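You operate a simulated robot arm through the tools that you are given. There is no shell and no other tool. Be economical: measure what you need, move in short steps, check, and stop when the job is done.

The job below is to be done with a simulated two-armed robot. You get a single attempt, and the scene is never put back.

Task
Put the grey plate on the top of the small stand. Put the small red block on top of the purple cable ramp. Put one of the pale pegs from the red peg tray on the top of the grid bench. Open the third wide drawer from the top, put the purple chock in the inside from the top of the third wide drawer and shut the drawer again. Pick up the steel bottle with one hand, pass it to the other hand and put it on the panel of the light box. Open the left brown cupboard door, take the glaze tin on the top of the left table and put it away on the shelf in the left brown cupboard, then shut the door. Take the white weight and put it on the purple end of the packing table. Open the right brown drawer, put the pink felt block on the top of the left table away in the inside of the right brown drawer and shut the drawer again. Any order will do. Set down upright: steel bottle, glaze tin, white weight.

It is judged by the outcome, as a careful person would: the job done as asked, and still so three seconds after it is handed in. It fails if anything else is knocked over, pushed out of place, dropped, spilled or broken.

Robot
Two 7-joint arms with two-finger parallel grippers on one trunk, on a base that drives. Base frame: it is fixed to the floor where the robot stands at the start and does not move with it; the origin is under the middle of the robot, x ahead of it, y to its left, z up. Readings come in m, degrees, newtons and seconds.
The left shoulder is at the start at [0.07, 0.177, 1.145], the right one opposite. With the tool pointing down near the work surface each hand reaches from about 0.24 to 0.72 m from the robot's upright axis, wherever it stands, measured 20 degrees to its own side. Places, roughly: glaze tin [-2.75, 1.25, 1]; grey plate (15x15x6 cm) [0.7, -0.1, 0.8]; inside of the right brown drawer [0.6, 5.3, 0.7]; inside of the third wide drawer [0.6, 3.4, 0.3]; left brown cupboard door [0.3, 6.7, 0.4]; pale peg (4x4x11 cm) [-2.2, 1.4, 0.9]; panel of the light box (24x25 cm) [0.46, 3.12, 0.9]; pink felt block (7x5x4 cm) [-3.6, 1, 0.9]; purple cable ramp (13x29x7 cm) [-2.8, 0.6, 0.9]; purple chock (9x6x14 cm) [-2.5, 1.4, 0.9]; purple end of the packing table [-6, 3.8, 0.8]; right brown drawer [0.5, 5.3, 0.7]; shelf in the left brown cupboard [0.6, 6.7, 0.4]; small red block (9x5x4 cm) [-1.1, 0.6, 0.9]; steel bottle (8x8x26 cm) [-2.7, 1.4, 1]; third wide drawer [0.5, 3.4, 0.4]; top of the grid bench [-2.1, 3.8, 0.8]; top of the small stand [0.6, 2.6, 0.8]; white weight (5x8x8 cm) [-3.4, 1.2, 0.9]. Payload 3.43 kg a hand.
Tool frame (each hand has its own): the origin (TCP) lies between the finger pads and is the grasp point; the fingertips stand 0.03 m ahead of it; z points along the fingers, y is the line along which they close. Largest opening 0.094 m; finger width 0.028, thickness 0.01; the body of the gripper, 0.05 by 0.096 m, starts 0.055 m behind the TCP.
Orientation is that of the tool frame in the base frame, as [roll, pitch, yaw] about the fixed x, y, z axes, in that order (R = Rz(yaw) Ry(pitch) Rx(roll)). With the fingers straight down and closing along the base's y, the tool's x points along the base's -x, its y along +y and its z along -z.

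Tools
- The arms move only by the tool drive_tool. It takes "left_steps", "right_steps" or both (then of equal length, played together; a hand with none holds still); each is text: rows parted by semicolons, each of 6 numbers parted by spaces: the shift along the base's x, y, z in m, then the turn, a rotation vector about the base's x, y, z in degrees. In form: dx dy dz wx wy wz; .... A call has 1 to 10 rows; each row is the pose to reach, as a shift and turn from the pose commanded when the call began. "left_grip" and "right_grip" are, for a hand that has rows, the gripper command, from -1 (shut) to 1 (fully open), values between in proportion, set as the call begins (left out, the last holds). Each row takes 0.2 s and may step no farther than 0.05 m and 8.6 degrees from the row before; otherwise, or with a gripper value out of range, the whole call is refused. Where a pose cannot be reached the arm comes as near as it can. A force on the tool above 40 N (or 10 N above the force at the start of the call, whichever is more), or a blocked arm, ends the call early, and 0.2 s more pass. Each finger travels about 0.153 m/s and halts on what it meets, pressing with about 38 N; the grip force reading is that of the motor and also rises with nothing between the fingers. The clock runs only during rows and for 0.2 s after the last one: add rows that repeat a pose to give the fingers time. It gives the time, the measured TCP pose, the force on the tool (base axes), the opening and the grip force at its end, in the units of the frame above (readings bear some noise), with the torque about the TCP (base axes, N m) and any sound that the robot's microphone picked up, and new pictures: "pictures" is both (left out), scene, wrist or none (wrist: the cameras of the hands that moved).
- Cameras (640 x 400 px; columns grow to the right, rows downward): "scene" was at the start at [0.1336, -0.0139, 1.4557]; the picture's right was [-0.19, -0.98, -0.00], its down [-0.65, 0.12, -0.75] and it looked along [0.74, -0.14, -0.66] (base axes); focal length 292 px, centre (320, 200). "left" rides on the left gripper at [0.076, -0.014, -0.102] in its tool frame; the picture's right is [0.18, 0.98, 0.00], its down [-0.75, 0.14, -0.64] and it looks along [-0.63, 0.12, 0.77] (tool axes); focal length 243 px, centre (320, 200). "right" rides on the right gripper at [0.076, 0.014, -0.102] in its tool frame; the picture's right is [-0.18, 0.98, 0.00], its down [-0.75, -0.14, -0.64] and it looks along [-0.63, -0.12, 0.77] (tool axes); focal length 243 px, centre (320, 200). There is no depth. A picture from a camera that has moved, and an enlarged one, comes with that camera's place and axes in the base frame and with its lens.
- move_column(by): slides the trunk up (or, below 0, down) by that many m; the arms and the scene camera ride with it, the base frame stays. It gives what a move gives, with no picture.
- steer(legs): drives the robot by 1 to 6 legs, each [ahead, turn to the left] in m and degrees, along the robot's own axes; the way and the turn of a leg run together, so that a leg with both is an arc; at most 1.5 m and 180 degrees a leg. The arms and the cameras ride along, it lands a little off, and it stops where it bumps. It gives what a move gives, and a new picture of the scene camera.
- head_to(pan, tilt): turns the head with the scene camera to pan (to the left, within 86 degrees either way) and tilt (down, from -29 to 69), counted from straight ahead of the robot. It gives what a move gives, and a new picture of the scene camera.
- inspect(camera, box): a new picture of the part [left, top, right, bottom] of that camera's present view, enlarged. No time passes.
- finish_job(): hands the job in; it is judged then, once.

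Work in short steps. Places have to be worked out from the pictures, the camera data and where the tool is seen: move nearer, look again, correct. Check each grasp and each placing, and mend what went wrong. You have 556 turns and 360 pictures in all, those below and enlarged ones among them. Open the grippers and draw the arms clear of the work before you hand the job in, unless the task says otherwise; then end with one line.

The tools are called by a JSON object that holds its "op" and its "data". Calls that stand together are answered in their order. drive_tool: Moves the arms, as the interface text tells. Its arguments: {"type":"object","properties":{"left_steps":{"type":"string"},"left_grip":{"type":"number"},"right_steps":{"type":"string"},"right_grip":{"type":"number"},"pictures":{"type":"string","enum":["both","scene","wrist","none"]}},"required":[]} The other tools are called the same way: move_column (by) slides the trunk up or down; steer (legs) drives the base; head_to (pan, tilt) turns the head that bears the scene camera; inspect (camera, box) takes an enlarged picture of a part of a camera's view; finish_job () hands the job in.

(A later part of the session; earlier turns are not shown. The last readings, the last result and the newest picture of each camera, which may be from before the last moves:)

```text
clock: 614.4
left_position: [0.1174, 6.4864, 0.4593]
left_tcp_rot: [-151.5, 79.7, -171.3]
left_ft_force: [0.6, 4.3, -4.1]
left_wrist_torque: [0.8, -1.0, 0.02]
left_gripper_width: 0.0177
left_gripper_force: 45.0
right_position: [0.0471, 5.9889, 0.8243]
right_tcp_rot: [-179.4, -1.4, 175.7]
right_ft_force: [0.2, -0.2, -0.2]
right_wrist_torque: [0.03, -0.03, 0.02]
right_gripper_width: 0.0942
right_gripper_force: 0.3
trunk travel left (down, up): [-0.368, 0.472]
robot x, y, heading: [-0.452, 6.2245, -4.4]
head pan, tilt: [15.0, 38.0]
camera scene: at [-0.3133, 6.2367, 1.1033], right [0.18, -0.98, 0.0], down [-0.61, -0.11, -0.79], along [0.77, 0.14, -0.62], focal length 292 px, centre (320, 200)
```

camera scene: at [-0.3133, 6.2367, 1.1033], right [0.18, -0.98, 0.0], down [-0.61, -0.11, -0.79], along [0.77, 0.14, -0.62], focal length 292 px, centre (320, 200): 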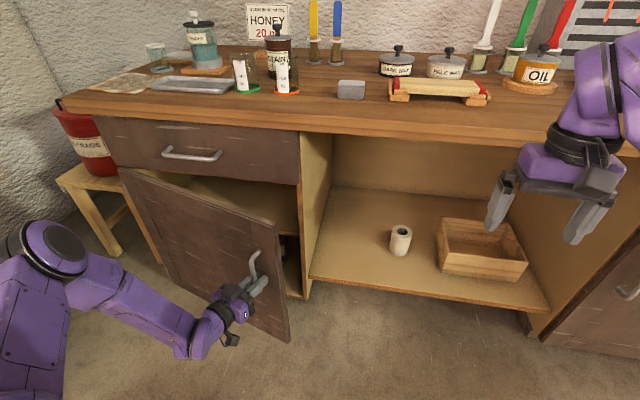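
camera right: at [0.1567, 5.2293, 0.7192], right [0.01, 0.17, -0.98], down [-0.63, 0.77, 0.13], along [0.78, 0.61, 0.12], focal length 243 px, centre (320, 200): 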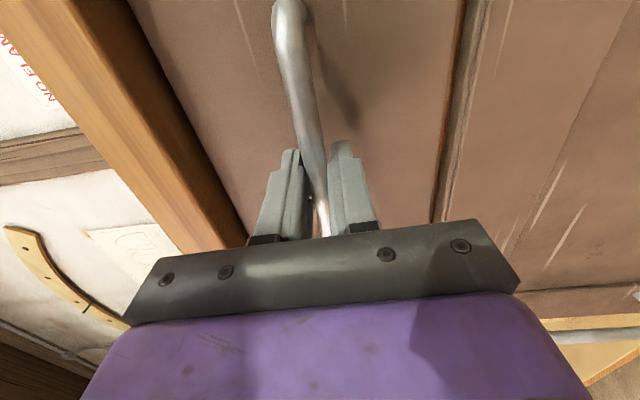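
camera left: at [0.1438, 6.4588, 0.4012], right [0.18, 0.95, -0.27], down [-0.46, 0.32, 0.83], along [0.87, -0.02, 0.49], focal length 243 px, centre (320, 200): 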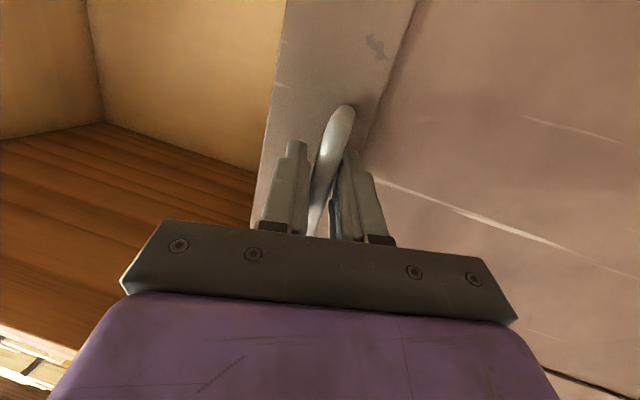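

Door about 17° open. Continuing to ~30° along the arc.

{"op": "drive_tool", "data": {"left_steps": "-0.018 0.008 0 0 0 -2; -0.036 0.017 0 0 0 -4; -0.054 0.026 0 0 0 -6; -0.072 0.036 0 0 0 -8; -0.09 0.046 0 0 0 -10; -0.105 0.055 0 0 0 -12", "pictures": "scene"}}

```text
clock: 615.8
left_position: [0.0116, 6.5415, 0.4599]
left_tcp_rot: [-151.5, 79.6, 177.0]
left_ft_force: [1.8, 2.3, -9.3]
left_wrist_torque: [0.99, -0.36, 0.14]
left_gripper_width: 0.0182
left_gripper_force: 45.2
right_position: [0.0479, 5.9886, 0.8228]
right_tcp_rot: [-179.4, -1.4, 175.6]
right_ft_force: [-0.2, -0.2, 0.2]
right_wrist_torque: [0.01, 0.03, -0.02]
right_gripper_width: 0.0942
right_gripper_force: 0.0
trunk travel left (down, up): [-0.368, 0.472]
robot x, y, heading: [-0.4454, 6.2214, -4.4]
head pan, tilt: [15.0, 38.0]
camera scene: at [-0.3128, 6.2371, 1.1033], right [0.18, -0.98, 0.0], down [-0.61, -0.11, -0.79], along [0.77, 0.14, -0.62], focal length 292 px, centre (320, 200)
```

scene: 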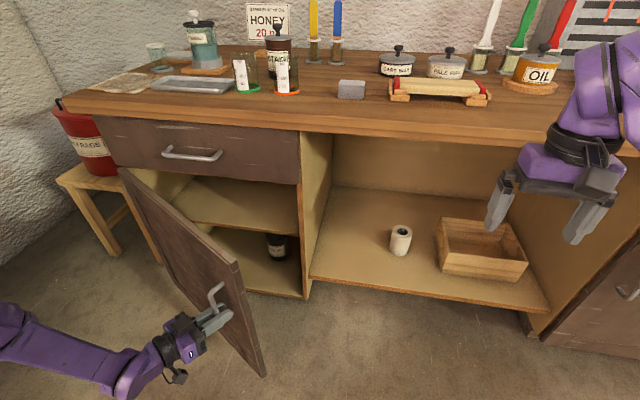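

Opening well. Continuing to ~48°.

{"op": "drive_tool", "data": {"left_steps": "-0.018 0.014 0 0 0 -2.5; -0.036 0.029 0 0 0 -5; -0.053 0.045 0 0 0 -8; -0.07 0.063 0 0 0 -10.5; -0.088 0.083 0 0 0 -13; -0.105 0.103 0 0 0 -16", "pictures": "scene"}}

```text
clock: 617.2
left_position: [-0.0871, 6.6315, 0.4592]
left_tcp_rot: [-151.1, 79.7, 162.6]
left_ft_force: [-4.4, -2.0, -2.1]
left_wrist_torque: [0.71, -1.02, 0.08]
left_gripper_width: 0.0178
left_gripper_force: 44.9
right_position: [0.047, 5.9874, 0.8237]
right_tcp_rot: [-179.4, -1.5, 175.6]
right_ft_force: [-0.1, 0.3, 0.1]
right_wrist_torque: [-0.02, 0.0, 0.01]
right_gripper_width: 0.094
right_gripper_force: 0.0
trunk travel left (down, up): [-0.368, 0.472]
robot x, y, heading: [-0.4529, 6.2213, -4.3]
head pan, tilt: [15.0, 38.0]
stopped in row 6 (left hand): the force on the tool passed its limit at 42 N (the readings are from after the stop); the commanded pose is now the measured one
camera scene: at [-0.3141, 6.2361, 1.1037], right [0.18, -0.98, 0.0], down [-0.61, -0.11, -0.79], along [0.77, 0.14, -0.62], focal length 292 px, centre (320, 200)
```

scene: 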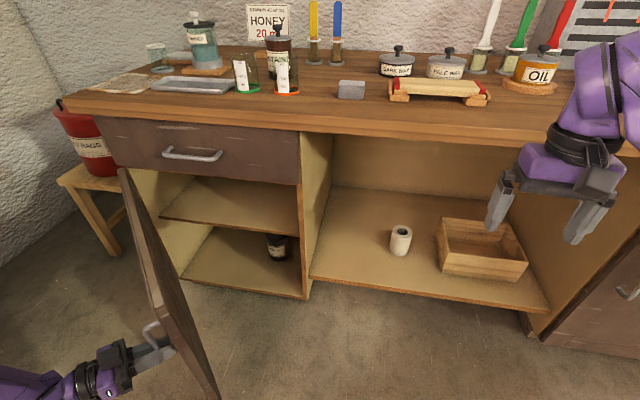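

Fitted hinge at (0.30, 6.956), radius 0.50; the door is at ~45°. Continuing along that circle.

{"op": "drive_tool", "data": {"left_steps": "-0.014 0.018 0 0 0 -2.5; -0.027 0.036 0 0 0 -5; -0.039 0.054 0 0 0 -7.5; -0.05 0.0725 0 0 0 -10; -0.06 0.092 0 0 0 -12.5; -0.07 0.112 0 0 0 -15; -0.079 0.132 0 0 0 -17.5; -0.088 0.152 0 0 0 -20", "pictures": "scene"}}

```text
clock: 619.0
left_position: [-0.175, 6.7828, 0.4578]
left_tcp_rot: [-151.6, 79.9, 142.2]
left_ft_force: [-18.0, -6.1, 4.1]
left_wrist_torque: [0.13, -1.27, 0.07]
left_gripper_width: 0.0177
left_gripper_force: 45.2
right_position: [0.0454, 5.9873, 0.8242]
right_tcp_rot: [-179.5, -1.3, 175.7]
right_ft_force: [0.4, 0.3, 0.2]
right_wrist_torque: [0.01, 0.01, -0.02]
right_gripper_width: 0.0937
right_gripper_force: 0.0
trunk travel left (down, up): [-0.368, 0.472]
robot x, y, heading: [-0.4527, 6.2205, -4.8]
head pan, tilt: [15.0, 38.0]
camera scene: at [-0.3158, 6.2355, 1.1038], right [0.18, -0.98, 0.0], down [-0.6, -0.11, -0.79], along [0.78, 0.14, -0.61], focal length 292 px, centre (320, 200)
```

scene: 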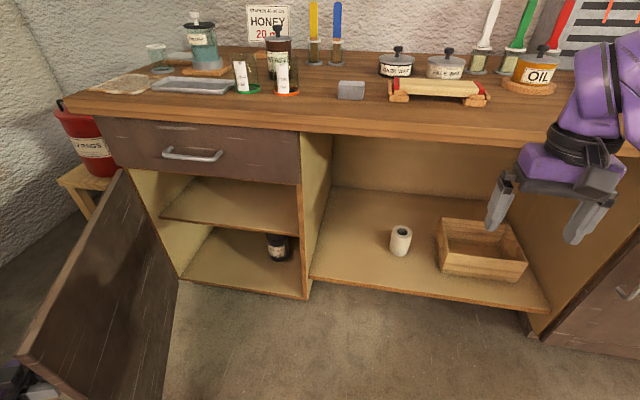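

About 65–70°. A bit further toward ~80°.

{"op": "drive_tool", "data": {"left_steps": "-0.008 0.02 0 0 0 -2.3; -0.015 0.041 0 0 0 -4.6; -0.02 0.062 0 0 0 -7; -0.024 0.083 0 0 0 -9.3; -0.027 0.105 0 0 0 -11.6; -0.028 0.126 0 0 0 -14", "pictures": "scene"}}

```text
clock: 619.7
left_position: [-0.1864, 6.8134, 0.4601]
left_tcp_rot: [-149.4, 80.0, 138.9]
left_ft_force: [20.2, 5.4, -34.2]
left_wrist_torque: [0.65, -0.79, -0.01]
left_gripper_width: 0.0182
left_gripper_force: 44.6
left hand out of reach, approached as far as the arm can: row 2, 3
right_position: [0.0483, 5.9883, 0.8233]
right_tcp_rot: [-179.2, -1.5, 175.3]
right_ft_force: [0.4, -0.2, -0.7]
right_wrist_torque: [-0.03, 0.01, 0.0]
right_gripper_width: 0.0941
right_gripper_force: 0.1
trunk travel left (down, up): [-0.368, 0.472]
robot x, y, heading: [-0.4481, 6.2216, -5.1]
head pan, tilt: [15.0, 38.0]
stopped in row 3 (left hand): the force on the tool passed its limit at 49 N (the readings are from after the stop); the commanded pose is now the measured one
camera scene: at [-0.31, 6.2394, 1.1023], right [0.17, -0.98, 0.0], down [-0.61, -0.11, -0.79], along [0.77, 0.13, -0.62], focal length 292 px, centre (320, 200)
```

scene: 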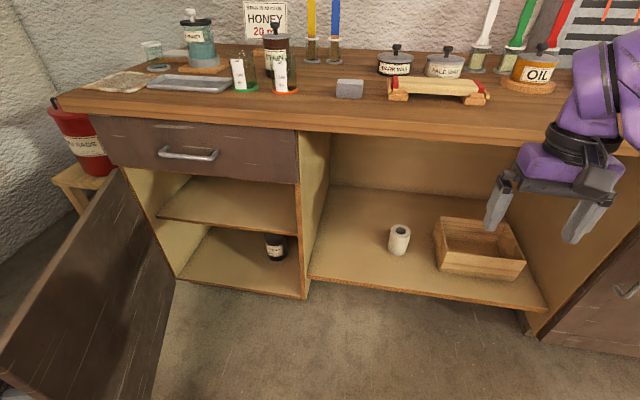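

The door is open about 72°, sufficient. I'll open the gripper, then back the hand off the handle by an arc of the base (the hand is behind the door).

{"op": "drive_tool", "data": {"left_steps": "0 0 0 0 0 0; 0 0 0 0 0 0; 0 0 0 0 0 0", "left_grip": 1, "pictures": "wrist"}}

```text
clock: 620.5
left_position: [-0.1866, 6.8128, 0.4649]
left_tcp_rot: [-151.5, 79.9, 136.7]
left_ft_force: [0.8, 0.0, -0.2]
left_wrist_torque: [-0.02, 0.0, -0.03]
left_gripper_width: 0.094
left_gripper_force: 0.0
right_position: [0.0476, 5.9862, 0.8242]
right_tcp_rot: [-179.4, -1.4, 175.4]
right_ft_force: [0.0, -1.1, 0.1]
right_wrist_torque: [-0.01, 0.01, 0.02]
right_gripper_width: 0.0942
right_gripper_force: 0.1
trunk travel left (down, up): [-0.368, 0.472]
robot x, y, heading: [-0.4461, 6.2222, -4.7]
head pan, tilt: [15.0, 38.0]
camera left: at [-0.2416, 6.9142, 0.4065], right [0.9, 0.33, -0.26], down [0.03, 0.56, 0.83], along [0.42, -0.76, 0.49], focal length 243 px, centre (320, 200)
```

left: 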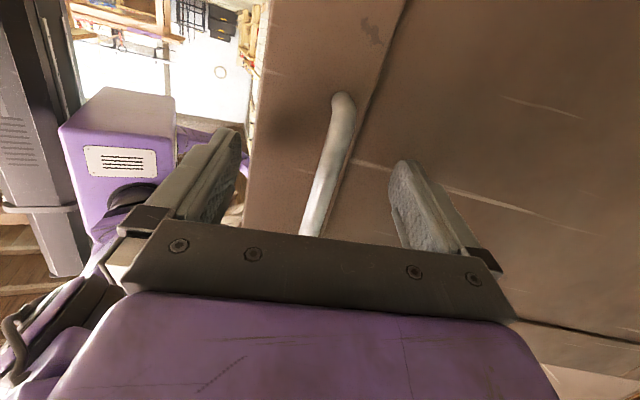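

Backing the hand off the bar with a small forward-left arc, then reversing.

{"op": "steer", "data": {"legs": [[0.1, 13]]}}

{"op": "inspect", "data": {"camera": "left", "box": [0, 0, 640, 400]}}

```text
clock: 621.7
left_position: [-0.2287, 6.8615, 0.4639]
left_tcp_rot: [-151.2, 79.9, 150.2]
left_ft_force: [-0.9, 0.0, -0.2]
left_wrist_torque: [-0.02, -0.03, -0.03]
left_gripper_width: 0.094
left_gripper_force: 0.1
right_position: [0.186, 6.1081, 0.8243]
right_tcp_rot: [-179.3, -1.4, -171.4]
right_ft_force: [0.7, -0.1, 0.7]
right_wrist_torque: [-0.03, 0.0, -0.01]
right_gripper_width: 0.0942
right_gripper_force: 0.0
trunk travel left (down, up): [-0.368, 0.472]
robot x, y, heading: [-0.3505, 6.2269, 8.2]
head pan, tilt: [15.0, 38.0]
camera scene: at [-0.2192, 6.2692, 1.1033], right [0.39, -0.92, 0.0], down [-0.57, -0.24, -0.79], along [0.72, 0.31, -0.62], focal length 292 px, centre (320, 200)
```

scene: 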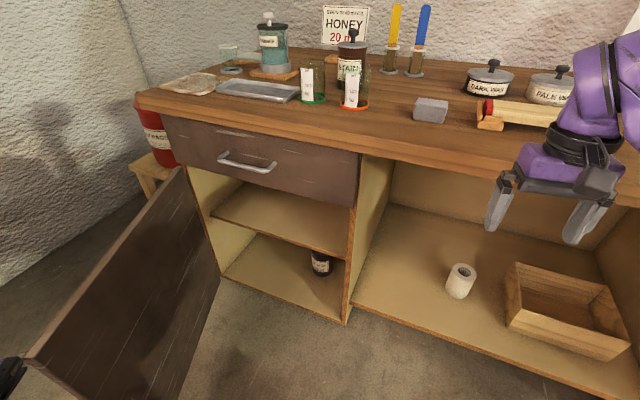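

```text
1.00 times, centred on (320, 200) of left (not enlarged: the box is as wide or as high as the picture)
camera zoom: at [-0.3037, 6.9461, 0.406], right [0.81, 0.53, -0.26], down [-0.09, 0.55, 0.83], along [0.59, -0.64, 0.49], focal length 243 px, centre (320, 200)
```

zoom: 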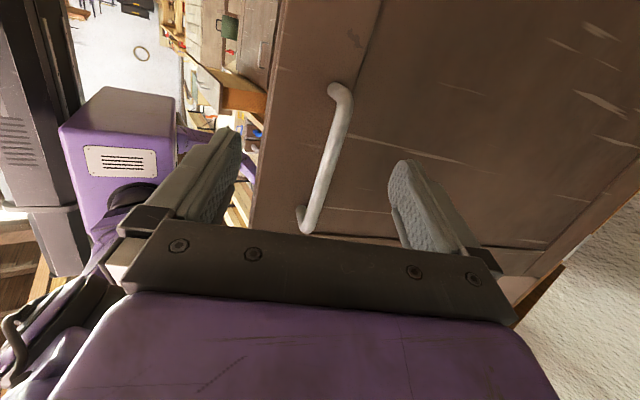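

Clear of the bar. Reversing 0.3 m to bring the hand around the door edge.

{"op": "steer", "data": {"legs": [[-0.35, 0]]}}

```text
clock: 624.0
left_position: [-0.5711, 6.8086, 0.4648]
left_tcp_rot: [-151.6, 80.0, 149.4]
left_ft_force: [-0.9, -0.2, -0.2]
left_wrist_torque: [0.03, 0.01, -0.01]
left_gripper_width: 0.0942
left_gripper_force: 0.0
right_position: [-0.1595, 6.0557, 0.8245]
right_tcp_rot: [-179.4, -1.3, -171.7]
right_ft_force: [0.7, 0.2, 0.3]
right_wrist_torque: [0.02, -0.01, -0.03]
right_gripper_width: 0.0941
right_gripper_force: 0.0
trunk travel left (down, up): [-0.368, 0.472]
robot x, y, heading: [-0.6948, 6.1774, 8.3]
head pan, tilt: [15.0, 38.0]
camera scene: at [-0.5654, 6.2186, 1.1035], right [0.39, -0.92, 0.0], down [-0.57, -0.24, -0.79], along [0.73, 0.31, -0.62], focal length 292 px, centre (320, 200)
```

scene: 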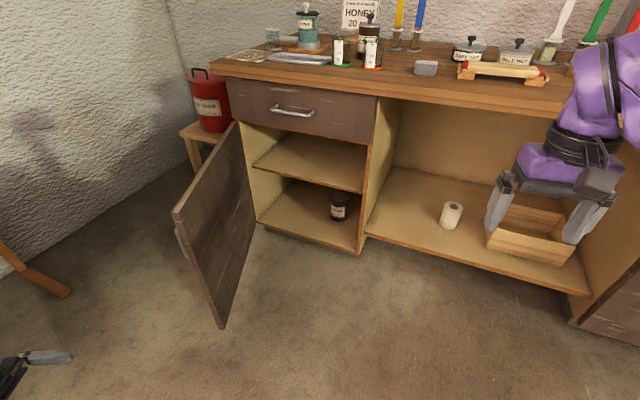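

Good view: the upper shelf is at z≈0.43, free. I'll raise the trunk and swing the left hand to point forward again (level, ready for the tin).

{"op": "move_column", "data": {"by": 0.36}}

{"op": "drive_tool", "data": {"left_steps": "0.03 -0.034 0.01 0 0 6.4; 0.06 -0.068 0.02 0 0 12.8; 0.09 -0.102 0.03 0 0 19.2; 0.12 -0.136 0.04 0 0 25.6; 0.15 -0.17 0.05 0 0 32; 0.18 -0.204 0.05 0 0 38.4; 0.21 -0.238 0.05 0 0 44.8; 0.24 -0.272 0.05 0 0 51.2; 0.27 -0.306 0.05 0 0 57.6; 0.3 -0.34 0.05 0 0 64", "pictures": "scene"}}

```text
clock: 627.5
left_position: [-0.5707, 6.8115, 0.8248]
left_tcp_rot: [-151.5, 79.8, 149.6]
left_ft_force: [-0.3, -0.4, -0.2]
left_wrist_torque: [0.01, -0.04, -0.02]
left_gripper_width: 0.094
left_gripper_force: 0.1
right_position: [-0.1595, 6.0553, 1.1846]
right_tcp_rot: [-179.4, -1.4, -171.6]
right_ft_force: [0.0, -1.2, 0.5]
right_wrist_torque: [-0.02, -0.03, -0.01]
right_gripper_width: 0.094
right_gripper_force: 0.0
trunk travel left (down, up): [-0.728, 0.112]
robot x, y, heading: [-0.6914, 6.1737, 8.1]
head pan, tilt: [15.0, 38.0]
```

```text
clock: 629.7
left_position: [-0.2973, 6.55, 0.8563]
left_tcp_rot: [-142.6, 79.9, -139.4]
left_ft_force: [-0.3, 0.4, 0.2]
left_wrist_torque: [0.03, 0.0, -0.06]
left_gripper_width: 0.0943
left_gripper_force: 0.0
left hand out of reach, approached as far as the arm can: row 9, 10
right_position: [-0.1599, 6.0593, 1.1847]
right_tcp_rot: [-179.3, -1.4, -171.8]
right_ft_force: [0.1, -0.7, -0.3]
right_wrist_torque: [-0.01, 0.01, 0.05]
right_gripper_width: 0.094
right_gripper_force: 0.1
trunk travel left (down, up): [-0.728, 0.112]
robot x, y, heading: [-0.6968, 6.1768, 8.1]
head pan, tilt: [15.0, 38.0]
camera scene: at [-0.5658, 6.2218, 1.4634], right [0.39, -0.92, 0.0], down [-0.57, -0.24, -0.79], along [0.73, 0.31, -0.62], focal length 292 px, centre (320, 200)
```

scene: 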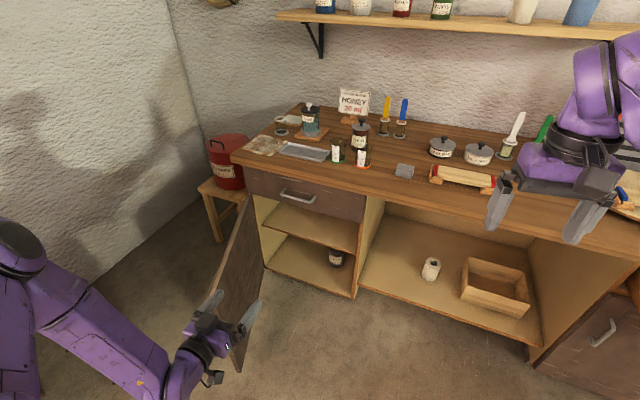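

Raising the left hand for travel, then driving back to the left table.

{"op": "drive_tool", "data": {"left_steps": "0 0 0.04 0 0 0; 0 0 0.08 0 0 0; 0 0 0.12 0 0 0; 0 0 0.16 0 0 0; 0 0 0.19 0 0 0", "pictures": "none"}}

{"op": "steer", "data": {"legs": [[0, -98.1], [1.25, 0], [1.25, 0], [1.2, 0], [0, -90]]}}

{"op": "steer", "data": {"legs": [[1.0, 0], [1.05, 0], [0, 90]]}}

{"op": "head_to", "data": {"pan": 0, "tilt": 35}}

```text
clock: 630.9
left_position: [-0.279, 6.5793, 1.0297]
left_tcp_rot: [-151.1, 79.9, -146.2]
left_ft_force: [0.4, 0.3, 0.6]
left_wrist_torque: [0.03, -0.01, -0.01]
left_gripper_width: 0.0939
left_gripper_force: 0.1
left hand out of reach, approached as far as the arm can: row 1, 2, 3, 4, 5
right_position: [-0.1603, 6.0559, 1.1847]
right_tcp_rot: [-179.4, -1.4, -171.7]
right_ft_force: [-0.2, -0.5, 0.0]
right_wrist_torque: [0.0, 0.01, -0.01]
right_gripper_width: 0.0939
right_gripper_force: 0.0
trunk travel left (down, up): [-0.728, 0.112]
robot x, y, heading: [-0.6962, 6.1755, 8.1]
head pan, tilt: [15.0, 38.0]
```

```text
clock: 656.7
left_position: [-1.1316, 2.1268, 1.0283]
left_tcp_rot: [-151.0, 80.0, 25.9]
left_ft_force: [0.5, 0.0, -0.2]
left_wrist_torque: [-0.01, 0.01, 0.06]
left_gripper_width: 0.0937
left_gripper_force: 0.1
right_position: [-1.1775, 2.661, 1.1832]
right_tcp_rot: [-179.3, -1.4, 0.3]
right_ft_force: [-0.8, 0.0, 1.1]
right_wrist_torque: [0.01, -0.02, 0.01]
right_gripper_width: 0.0939
right_gripper_force: 0.0
trunk travel left (down, up): [-0.728, 0.112]
robot x, y, heading: [-0.6626, 2.4693, -179.8]
head pan, tilt: [15.0, 38.0]
camera scene: at [-0.7962, 2.4483, 1.4634], right [-0.26, 0.97, 0.0], down [0.59, 0.16, -0.79], along [-0.76, -0.21, -0.62], focal length 292 px, centre (320, 200)
```

scene: 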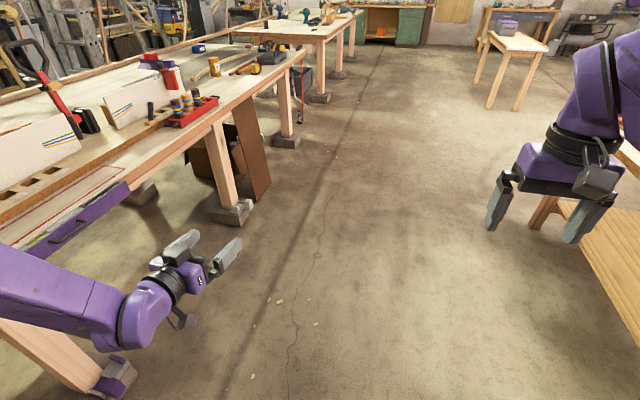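

```text
clock: 670.8
left_position: [-2.374, 2.0037, 1.0284]
left_tcp_rot: [-151.0, 79.9, 116.1]
left_ft_force: [-0.2, -0.4, 0.3]
left_wrist_torque: [0.02, 0.01, -0.01]
left_gripper_width: 0.094
left_gripper_force: 0.0
right_position: [-2.9082, 1.9556, 1.1841]
right_tcp_rot: [-179.4, -1.4, 90.5]
right_ft_force: [-0.1, -0.4, -0.1]
right_wrist_torque: [0.01, -0.03, -0.01]
right_gripper_width: 0.0939
right_gripper_force: 0.1
trunk travel left (down, up): [-0.728, 0.112]
robot x, y, heading: [-2.7211, 2.4719, -89.6]
head pan, tilt: [15.0, 38.0]
camera scene: at [-2.6942, 2.3389, 1.4634], right [-0.96, -0.26, 0.0], down [-0.16, 0.59, -0.79], along [0.21, -0.76, -0.62], focal length 292 px, centre (320, 200)
```

scene: 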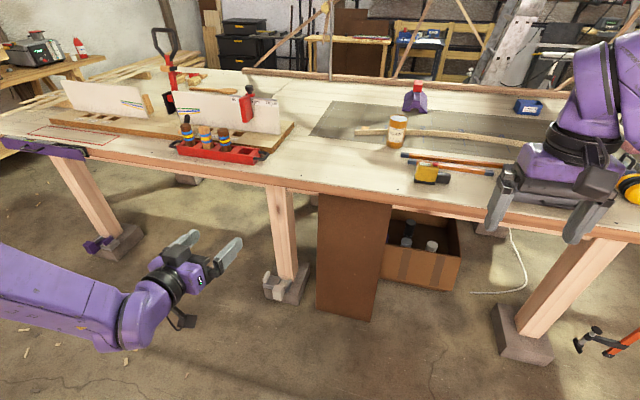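

```text
clock: 671.6
left_position: [-2.3734, 2.0039, 1.0292]
left_tcp_rot: [-151.0, 79.8, 115.9]
left_ft_force: [-0.3, 0.0, 0.4]
left_wrist_torque: [-0.01, 0.02, 0.01]
left_gripper_width: 0.0941
left_gripper_force: 0.0
right_position: [-2.9093, 1.9559, 1.1836]
right_tcp_rot: [-179.4, -1.5, 90.5]
right_ft_force: [0.4, 0.7, -0.8]
right_wrist_torque: [-0.05, -0.01, 0.01]
right_gripper_width: 0.0939
right_gripper_force: 0.0
trunk travel left (down, up): [-0.728, 0.112]
robot x, y, heading: [-2.7167, 2.4719, -89.7]
head pan, tilt: [0.0, 35.0]
camera scene: at [-2.7163, 2.3342, 1.468], right [-1.0, -0.01, 0.0], down [0.0, 0.57, -0.82], along [0.0, -0.82, -0.57], focal length 292 px, centre (320, 200)
```

scene: 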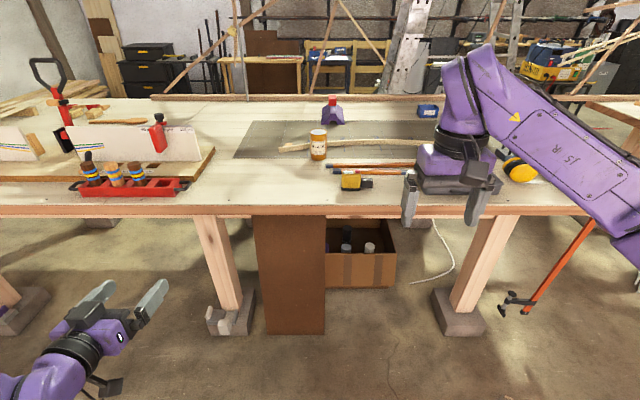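

The tin is at about (−2.70, 1.17), top z≈1.01. I'll shift slightly to −x and closer, then bring the level left hand in front of it.

{"op": "steer", "data": {"legs": [[0, -90], [0.07, 0], [0, 90], [0.4, 0]]}}

{"op": "head_to", "data": {"pan": 5, "tilt": 40}}

{"op": "drive_tool", "data": {"left_steps": "-0.02 -0.03 0.01 0 0 0; -0.04 -0.06 0.02 0 0 0; -0.06 -0.09 0.03 0 0 0; -0.09 -0.12 0.04 0 0 0; -0.12 -0.15 0.04 0 0 0; -0.15 -0.17 0.04 0 0 0; -0.18 -0.19 0.04 0 0 0; -0.21 -0.21 0.04 0 0 0"}}

```text
clock: 682.4
left_position: [-2.4436, 1.6009, 1.0297]
left_tcp_rot: [-150.9, 79.9, 115.9]
left_ft_force: [-0.6, -0.4, 0.3]
left_wrist_torque: [0.0, -0.01, -0.02]
left_gripper_width: 0.0941
left_gripper_force: 0.1
right_position: [-2.9782, 1.5538, 1.1852]
right_tcp_rot: [-179.5, -1.3, 90.5]
right_ft_force: [0.3, -0.1, -0.8]
right_wrist_torque: [-0.02, 0.02, 0.01]
right_gripper_width: 0.0942
right_gripper_force: 0.1
trunk travel left (down, up): [-0.728, 0.112]
robot x, y, heading: [-2.7868, 2.068, -89.7]
head pan, tilt: [0.0, 35.0]
camera scene: at [-2.7849, 1.9316, 1.468], right [-1.0, 0.0, 0.0], down [0.0, 0.57, -0.82], along [0.0, -0.82, -0.57], focal length 292 px, centre (320, 200)
```

scene: 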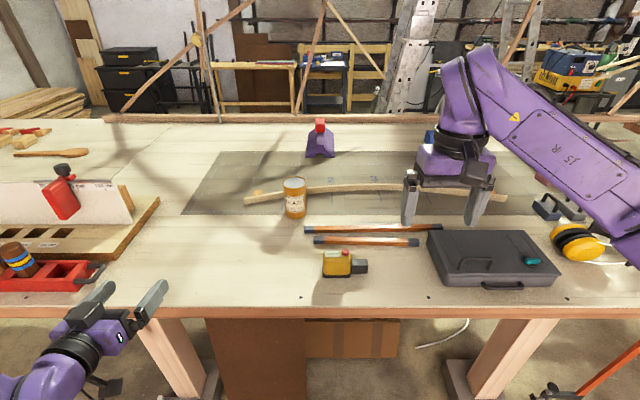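

```text
clock: 683.0
left_position: [-2.4431, 1.6001, 1.0284]
left_tcp_rot: [-151.1, 79.9, 115.8]
left_ft_force: [0.1, 0.1, -0.5]
left_wrist_torque: [0.01, 0.03, 0.02]
left_gripper_width: 0.094
left_gripper_force: 0.1
right_position: [-2.9783, 1.5518, 1.1847]
right_tcp_rot: [-179.3, -1.4, 90.5]
right_ft_force: [-0.5, -0.2, 0.2]
right_wrist_torque: [-0.03, -0.01, 0.01]
right_gripper_width: 0.0942
right_gripper_force: 0.0
trunk travel left (down, up): [-0.728, 0.112]
robot x, y, heading: [-2.7859, 2.0685, -89.5]
head pan, tilt: [5.0, 40.0]
camera scene: at [-2.7776, 1.9339, 1.4604], right [-1.0, -0.09, 0.0], down [-0.06, 0.64, -0.77], along [0.07, -0.76, -0.64], focal length 292 px, centre (320, 200)
```

scene: 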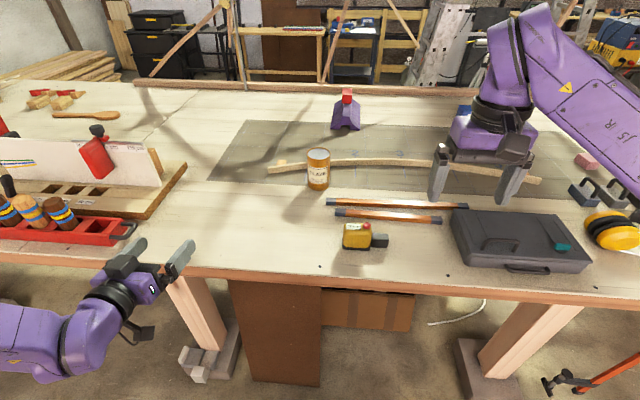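

```text
clock: 684.8
left_position: [-2.5224, 1.3226, 1.0723]
left_tcp_rot: [-148.6, 79.0, 111.3]
left_ft_force: [0.2, -0.5, 0.4]
left_wrist_torque: [0.03, 0.0, 0.03]
left_gripper_width: 0.094
left_gripper_force: 0.0
left hand out of reach, approached as far as the arm can: row 1, 2, 3, 4, 5, 6, 7, 8
right_position: [-2.9783, 1.5502, 1.183]
right_tcp_rot: [-179.4, -1.4, 90.6]
right_ft_force: [0.2, 0.5, 0.1]
right_wrist_torque: [0.03, -0.03, -0.02]
right_gripper_width: 0.094
right_gripper_force: 0.1
trunk travel left (down, up): [-0.728, 0.112]
robot x, y, heading: [-2.7875, 2.069, -89.5]
head pan, tilt: [5.0, 40.0]
camera scene: at [-2.7792, 1.9315, 1.4601], right [-1.0, -0.09, 0.0], down [-0.06, 0.64, -0.76], along [0.07, -0.76, -0.64], focal length 292 px, centre (320, 200)
camera left: at [-2.5233, 1.4373, 1.0147], right [0.95, -0.13, -0.28], down [0.31, 0.47, 0.83], along [0.02, -0.88, 0.48], focal length 243 px, centre (320, 200)
```

scene: 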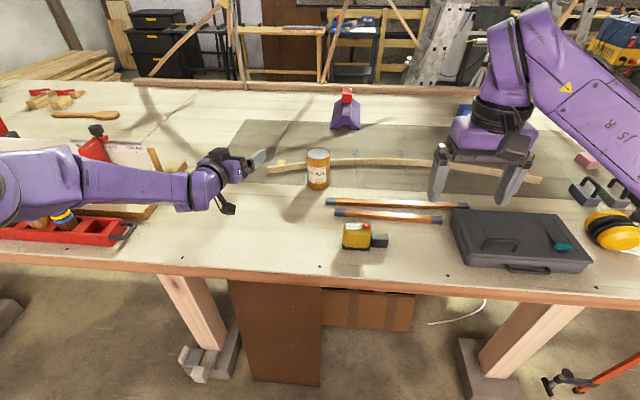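
left: 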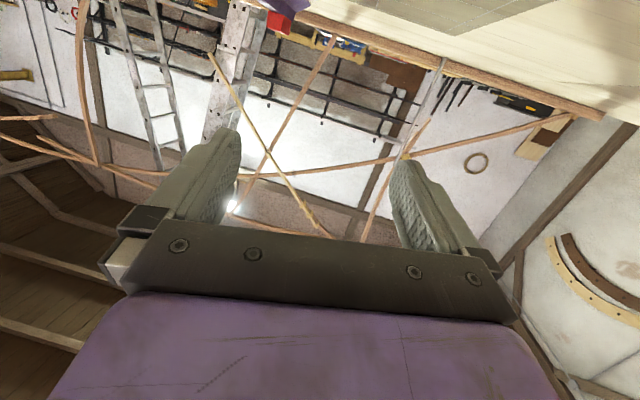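

The arm is in an awkward branch again. I'll back the left hand up and away, square it, and return it to pointing down before redoing the level approach as with the bottle.

{"op": "drive_tool", "data": {"left_steps": "0.003 0.03 0.02 0 -1 2; 0.006 0.06 0.04 0 -2 4; 0.009 0.09 0.06 0 -3 6; 0.012 0.12 0.08 0 -4 8; 0.015 0.15 0.1 0 -5 10; 0.018 0.18 0.12 0 -5.5 10.5; 0.02 0.21 0.12 0 -5.5 10.5", "pictures": "scene"}}

```text
clock: 686.4
left_position: [-2.4768, 1.5066, 1.1939]
left_tcp_rot: [-172.0, 79.7, 99.0]
left_ft_force: [-0.9, -1.1, -0.1]
left_wrist_torque: [-0.01, 0.04, 0.03]
left_gripper_width: 0.094
left_gripper_force: 0.0
left hand out of reach, approached as far as the arm can: row 1, 2, 3, 4, 5, 6, 7
right_position: [-2.9796, 1.5534, 1.1842]
right_tcp_rot: [-179.5, -1.3, 90.5]
right_ft_force: [-0.3, 0.3, -0.1]
right_wrist_torque: [0.03, 0.03, 0.01]
right_gripper_width: 0.0941
right_gripper_force: 0.0
trunk travel left (down, up): [-0.728, 0.112]
robot x, y, heading: [-2.7879, 2.0702, -89.9]
head pan, tilt: [5.0, 40.0]
camera scene: at [-2.7803, 1.9357, 1.4605], right [-1.0, -0.09, 0.0], down [-0.06, 0.64, -0.77], along [0.07, -0.76, -0.64], focal length 292 px, centre (320, 200)
```

scene: 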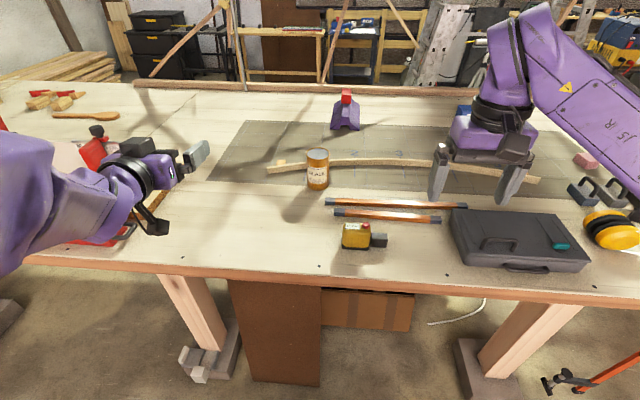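

Squared. Now rotating it down.

{"op": "drive_tool", "data": {"left_steps": "0 0.008 0.005 8 0 0; 0 0.016 0.01 16 0 0; 0 0.024 0.015 24 0 0; 0 0.032 0.02 32 0 0; 0 0.04 0.025 40 0 0; 0 0.05 0.03 48 0 0; 0 0.06 0.035 56 0 0; 0 0.07 0.04 64 0 0; 0 0.08 0.04 72 0 0; 0 0.09 0.04 80 0 0", "pictures": "scene"}}

```text
clock: 688.6
left_position: [-2.477, 1.5953, 1.2323]
left_tcp_rot: [179.1, 0.0, 90.5]
left_ft_force: [-0.1, 0.1, -0.4]
left_wrist_torque: [-0.01, 0.01, 0.01]
left_gripper_width: 0.0941
left_gripper_force: 0.1
left hand out of reach, approached as far as the arm can: row 1, 2, 3, 4, 5, 6, 7
right_position: [-2.977, 1.5517, 1.1843]
right_tcp_rot: [-179.5, -1.3, 90.6]
right_ft_force: [0.4, -0.3, 0.0]
right_wrist_torque: [0.01, 0.02, 0.0]
right_gripper_width: 0.0941
right_gripper_force: 0.2
trunk travel left (down, up): [-0.728, 0.112]
robot x, y, heading: [-2.7867, 2.0681, -89.7]
head pan, tilt: [5.0, 40.0]
camera scene: at [-2.7764, 1.9339, 1.4604], right [-1.0, -0.09, 0.0], down [-0.06, 0.64, -0.77], along [0.07, -0.76, -0.64], focal length 292 px, centre (320, 200)
```

scene: 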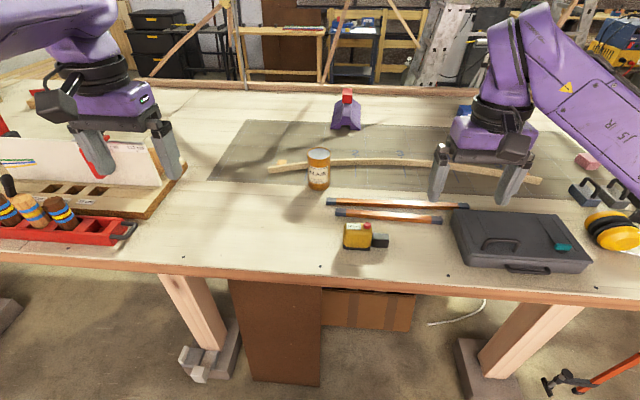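

Down pose restored. Now moving toward the centre and rotating to level, as with the bottle.

{"op": "drive_tool", "data": {"left_steps": "-0.03 0.01 0 0 0 0; -0.06 0.015 0 0 0 0; -0.09 0.02 0 0 0 0; -0.12 0.02 0 0 0 0", "pictures": "none"}}

{"op": "drive_tool", "data": {"left_steps": "-0.009 -0.016 -0.012 -8.4 0 0; -0.018 -0.032 -0.024 -16.8 0 0; -0.027 -0.048 -0.036 -25.2 0 0; -0.036 -0.064 -0.048 -33.6 0 0; -0.045 -0.08 -0.06 -42 0 0; -0.054 -0.096 -0.072 -50.4 0 0; -0.063 -0.112 -0.084 -58.8 0 0; -0.072 -0.128 -0.096 -67.2 0 0; -0.081 -0.144 -0.108 -75.6 0 0; -0.09 -0.16 -0.12 -84 0 0"}}

```text
clock: 689.6
left_position: [-2.5911, 1.589, 1.2339]
left_tcp_rot: [-179.7, 0.1, 91.0]
left_ft_force: [-0.3, -0.6, 0.6]
left_wrist_torque: [0.01, 0.01, 0.0]
left_gripper_width: 0.0942
left_gripper_force: 0.1
left hand out of reach, approached as far as the arm can: row 2, 3, 4
right_position: [-2.9802, 1.5525, 1.1845]
right_tcp_rot: [-179.5, -1.5, 90.5]
right_ft_force: [0.3, 0.4, 0.0]
right_wrist_torque: [0.01, -0.03, -0.01]
right_gripper_width: 0.0937
right_gripper_force: 0.0
trunk travel left (down, up): [-0.728, 0.112]
robot x, y, heading: [-2.7853, 2.0637, -89.8]
head pan, tilt: [5.0, 40.0]
```

```text
clock: 691.8
left_position: [-2.6848, 1.4281, 1.1138]
left_tcp_rot: [-177.8, 84.1, 93.1]
left_ft_force: [-0.5, 0.6, -0.3]
left_wrist_torque: [0.0, 0.03, 0.01]
left_gripper_width: 0.0942
left_gripper_force: 0.1
left hand out of reach, approached as far as the arm can: row 1, 2, 3, 4, 5, 6, 7
right_position: [-2.9799, 1.5524, 1.1838]
right_tcp_rot: [-179.4, -1.3, 90.5]
right_ft_force: [0.1, 0.3, -0.4]
right_wrist_torque: [0.01, -0.02, -0.02]
right_gripper_width: 0.094
right_gripper_force: 0.0
trunk travel left (down, up): [-0.728, 0.112]
robot x, y, heading: [-2.7876, 2.0679, -89.7]
head pan, tilt: [5.0, 40.0]
camera scene: at [-2.7798, 1.9331, 1.4603], right [-1.0, -0.09, 0.0], down [-0.06, 0.64, -0.77], along [0.07, -0.76, -0.64], focal length 292 px, centre (320, 200)
camera left: at [-2.7025, 1.5369, 1.0479], right [0.98, 0.03, -0.19], down [0.14, 0.57, 0.81], along [0.13, -0.82, 0.55], focal length 243 px, centre (320, 200)
```

scene: 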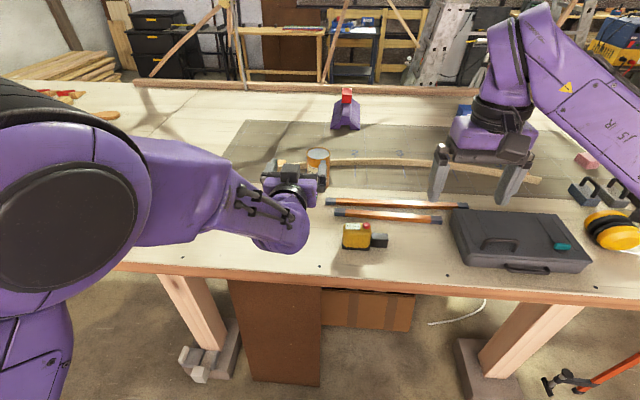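
left: 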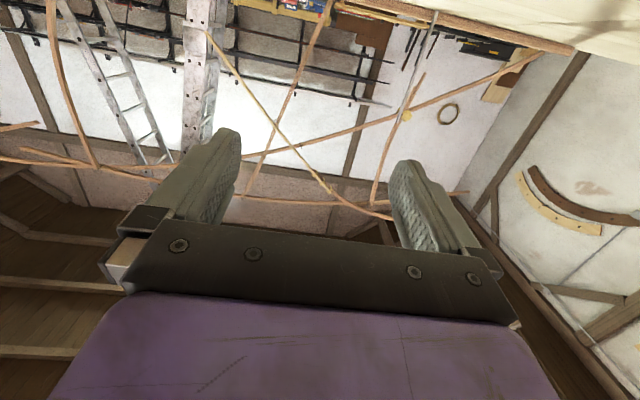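

Level at (−2.685, 1.428). Lowering to z≈0.975 and levelling, still short of the tin.

{"op": "drive_tool", "data": {"left_steps": "-0.005 0.01 -0.03 -2 0 0; -0.01 0.01 -0.06 -4 0 0; -0.015 0.01 -0.09 -5.5 0 0; -0.015 0.01 -0.12 -5.5 0 0; -0.015 0.01 -0.138 -5.5 0 0; -0.015 0.01 -0.138 -5.5 0 0"}}

```text
clock: 693.2
left_position: [-2.6932, 1.4374, 0.9769]
left_tcp_rot: [-110.5, 88.9, 161.3]
left_ft_force: [-0.9, 0.1, 0.1]
left_wrist_torque: [-0.01, -0.02, 0.03]
left_gripper_width: 0.094
left_gripper_force: 0.1
right_position: [-2.978, 1.5531, 1.1839]
right_tcp_rot: [-179.4, -1.4, 90.5]
right_ft_force: [0.4, 0.2, 0.1]
right_wrist_torque: [-0.02, 0.03, -0.04]
right_gripper_width: 0.0939
right_gripper_force: 0.1
trunk travel left (down, up): [-0.728, 0.112]
robot x, y, heading: [-2.7855, 2.0694, -89.7]
head pan, tilt: [5.0, 40.0]
camera scene: at [-2.778, 1.9347, 1.4605], right [-1.0, -0.09, 0.0], down [-0.06, 0.64, -0.77], along [0.07, -0.76, -0.64], focal length 292 px, centre (320, 200)
camera left: at [-2.7115, 1.5393, 0.9012], right [0.98, 0.03, -0.2], down [0.13, 0.64, 0.76], along [0.15, -0.77, 0.62], focal length 243 px, centre (320, 200)
```

scene: 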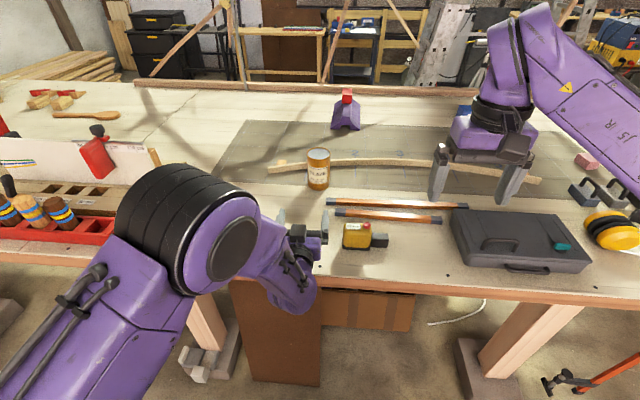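
left: 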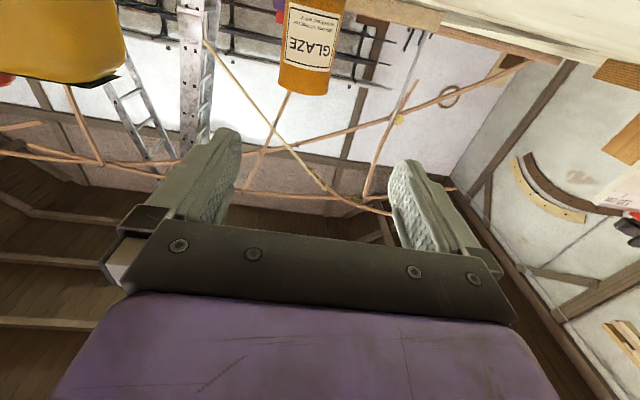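

The tin is ahead (≈(−2.70, 1.16)). Moving closer to measure its lateral position precisely.

{"op": "drive_tool", "data": {"left_steps": "-0.003 -0.04 0 0 0 0; -0.005 -0.08 0 0 0 0; -0.006 -0.12 0 0 0 0; -0.006 -0.14 0 0 0 0; -0.006 -0.14 0 0 0 0"}}

```text
clock: 693.6
left_position: [-2.7017, 1.4146, 0.9758]
left_tcp_rot: [159.4, 89.3, 70.1]
left_ft_force: [8.0, 47.1, 46.2]
left_wrist_torque: [9.38, -0.16, -1.05]
left_gripper_width: 0.0938
left_gripper_force: 0.1
right_position: [-2.9771, 1.5562, 1.1835]
right_tcp_rot: [-179.3, -1.4, 90.4]
right_ft_force: [-0.5, -1.9, -0.7]
right_wrist_torque: [0.08, -0.06, 0.01]
right_gripper_width: 0.094
right_gripper_force: 0.0
trunk travel left (down, up): [-0.728, 0.112]
robot x, y, heading: [-2.7849, 2.0662, -89.6]
head pan, tilt: [5.0, 40.0]
stopped in row 1 (left hand): the force on the tool passed its limit at 123 N (the readings are from after the stop); the commanded pose is now the measured one
camera scene: at [-2.7769, 1.9389, 1.4609], right [-1.0, -0.09, 0.0], down [-0.06, 0.64, -0.77], along [0.07, -0.76, -0.64], focal length 292 px, centre (320, 200)
camera left: at [-2.7167, 1.5182, 0.8998], right [0.98, 0.01, -0.18], down [0.13, 0.64, 0.76], along [0.13, -0.77, 0.62], focal length 243 px, centre (320, 200)
```

scene: 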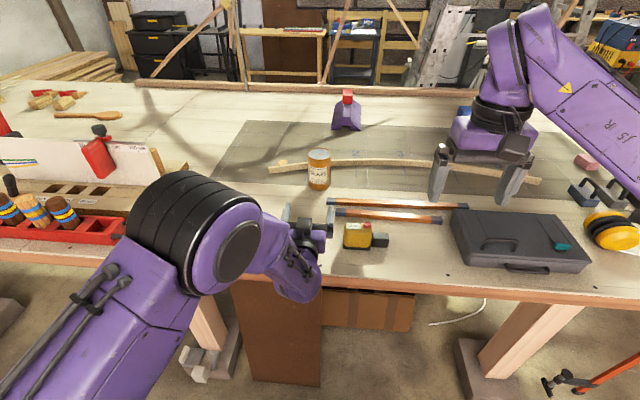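
left: 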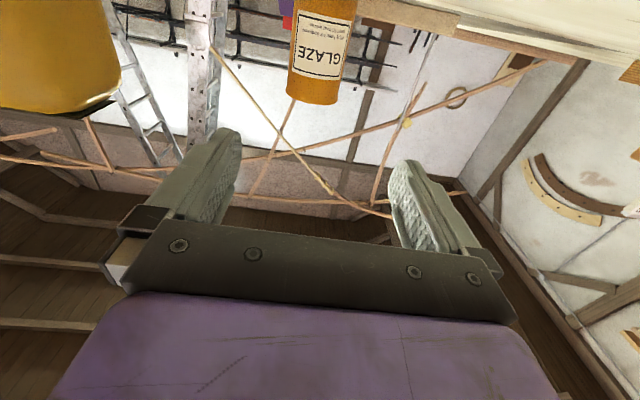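

The camera housing under the hand touched the table edge. Backing off, raising, and pitching the fingers ~22° downward so the camera clears.

{"op": "drive_tool", "data": {"left_steps": "0 0.02 0.01 0 0 0; 0 0.035 0.04 4 0 0; 0 0.035 0.07 10 0 0; 0 0.035 0.08 16 0 0; 0 0.035 0.08 22 0 0; 0 0.035 0.08 22 0 0"}}

```text
clock: 695.0
left_position: [-2.7014, 1.4463, 1.0521]
left_tcp_rot: [178.6, 67.1, 89.3]
left_ft_force: [0.3, -0.3, 0.7]
left_wrist_torque: [0.04, 0.02, -0.01]
left_gripper_width: 0.0941
left_gripper_force: 0.0
right_position: [-2.9776, 1.5514, 1.1825]
right_tcp_rot: [-179.4, -1.5, 90.5]
right_ft_force: [-0.5, 0.5, 0.2]
right_wrist_torque: [0.02, 0.0, -0.03]
right_gripper_width: 0.0938
right_gripper_force: 0.1
trunk travel left (down, up): [-0.728, 0.112]
robot x, y, heading: [-2.7886, 2.0684, -89.6]
head pan, tilt: [5.0, 40.0]
camera scene: at [-2.7777, 1.934, 1.4604], right [-1.0, -0.09, 0.0], down [-0.06, 0.64, -0.77], along [0.07, -0.76, -0.64], focal length 292 px, centre (320, 200)
camera left: at [-2.7173, 1.5709, 1.022], right [0.98, 0.08, -0.16], down [0.13, 0.3, 0.95], along [0.12, -0.95, 0.28], focal length 243 px, centre (320, 200)
```

scene: 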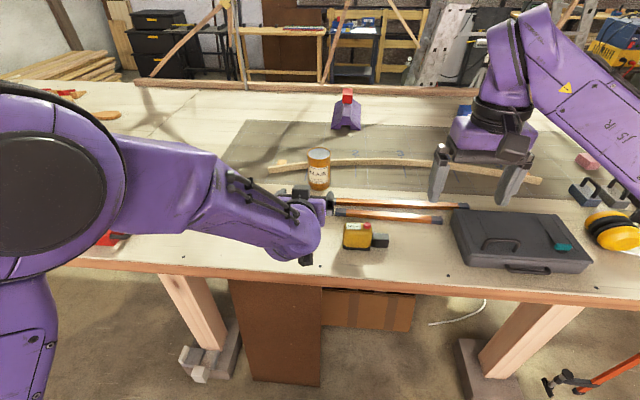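
left: 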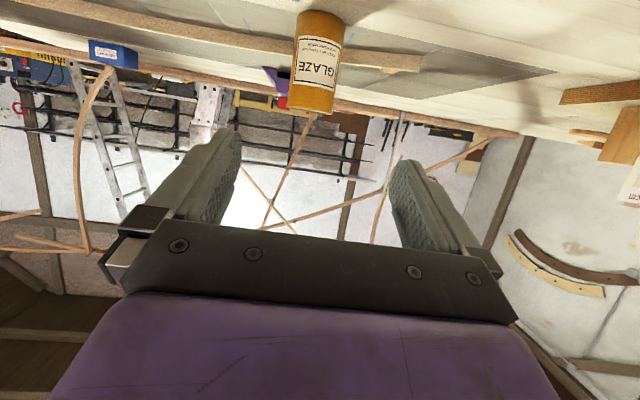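

Tin centre ≈(−2.707, 1.162), top z≈1.0. Moving forward at height, then down to z≈0.962.

{"op": "drive_tool", "data": {"left_steps": "-0.002 -0.04 0 0 0 0; -0.004 -0.08 0 0 0 0; -0.006 -0.12 -0.01 0 0 0; -0.006 -0.15 -0.03 0 0 0; -0.006 -0.17 -0.05 0 0 0; -0.006 -0.18 -0.06 0 0 0"}}

```text
clock: 696.4
left_position: [-2.7077, 1.2654, 0.9917]
left_tcp_rot: [178.5, 67.2, 89.2]
left_ft_force: [0.6, 0.0, 0.7]
left_wrist_torque: [0.02, -0.02, 0.0]
left_gripper_width: 0.0937
left_gripper_force: 0.1
right_position: [-2.9774, 1.5514, 1.1818]
right_tcp_rot: [-179.4, -1.5, 90.5]
right_ft_force: [-0.2, 0.1, -0.1]
right_wrist_torque: [0.0, -0.02, 0.0]
right_gripper_width: 0.0939
right_gripper_force: 0.1
trunk travel left (down, up): [-0.728, 0.112]
robot x, y, heading: [-2.7878, 2.0687, -89.8]
head pan, tilt: [5.0, 40.0]
camera scene: at [-2.7775, 1.9339, 1.4604], right [-1.0, -0.09, 0.0], down [-0.06, 0.64, -0.77], along [0.07, -0.76, -0.64], focal length 292 px, centre (320, 200)
camera left: at [-2.7232, 1.3894, 0.9612], right [0.98, 0.08, -0.16], down [0.13, 0.3, 0.94], along [0.12, -0.95, 0.29], focal length 243 px, centre (320, 200)
```

scene: 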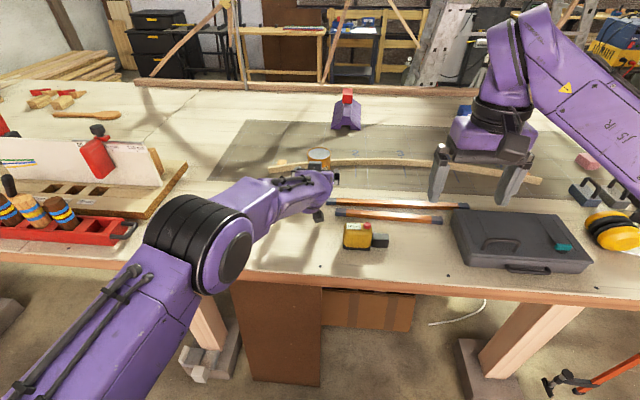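
left: 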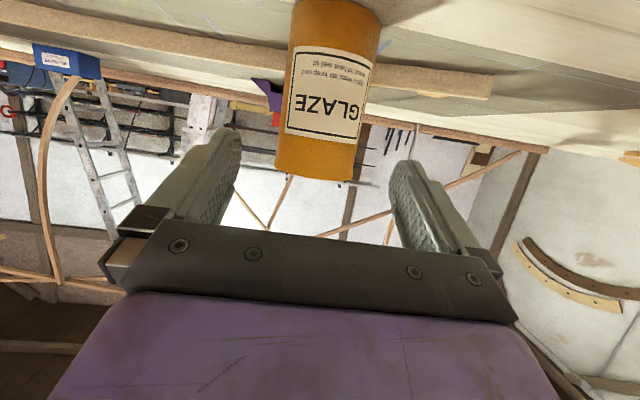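

Tin centred at x≈−2.702. Advancing to straddle it at z≈0.962.

{"op": "drive_tool", "data": {"left_steps": "0.005 -0.005 -0.015 0 0 0; 0.005 -0.015 -0.029 0 0 0; 0.005 -0.035 -0.029 0 0 0; 0.005 -0.055 -0.029 0 0 0; 0.005 -0.075 -0.029 0 0 0; 0.005 -0.09 -0.029 0 0 0; 0.005 -0.1 -0.029 0 0 0"}}

```text
clock: 698.0
left_position: [-2.6954, 1.2283, 0.9664]
left_tcp_rot: [178.6, 67.2, 89.5]
left_ft_force: [1.1, -0.1, -0.9]
left_wrist_torque: [-0.02, -0.01, 0.02]
left_gripper_width: 0.0942
left_gripper_force: 0.1
left hand out of reach, approached as far as the arm can: row 4, 5, 6, 7
right_position: [-2.9782, 1.5525, 1.1835]
right_tcp_rot: [-179.4, -1.4, 90.5]
right_ft_force: [-0.5, -0.7, 1.2]
right_wrist_torque: [0.0, -0.02, 0.01]
right_gripper_width: 0.094
right_gripper_force: 0.1
trunk travel left (down, up): [-0.728, 0.112]
robot x, y, heading: [-2.7878, 2.0679, -89.7]
head pan, tilt: [5.0, 40.0]
camera scene: at [-2.7778, 1.9346, 1.4604], right [-1.0, -0.09, 0.0], down [-0.06, 0.64, -0.77], along [0.07, -0.76, -0.64], focal length 292 px, centre (320, 200)
camera left: at [-2.7115, 1.3517, 0.9357], right [0.98, 0.08, -0.16], down [0.13, 0.3, 0.94], along [0.13, -0.95, 0.29], focal length 243 px, centre (320, 200)
```

scene: 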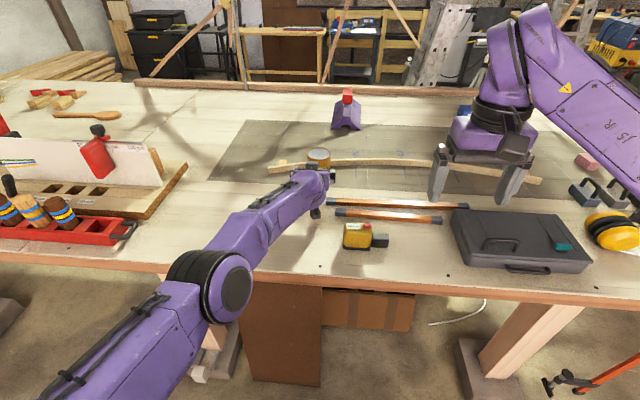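
left: 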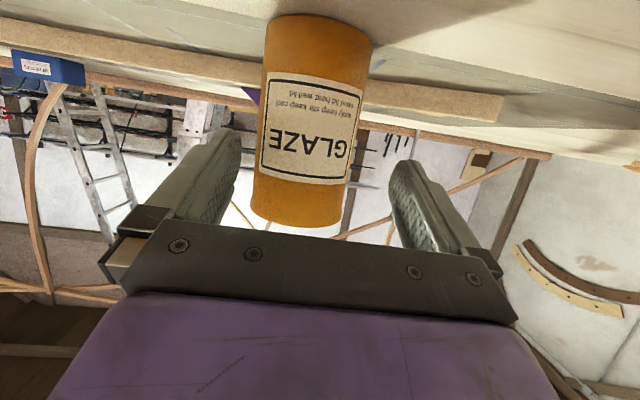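

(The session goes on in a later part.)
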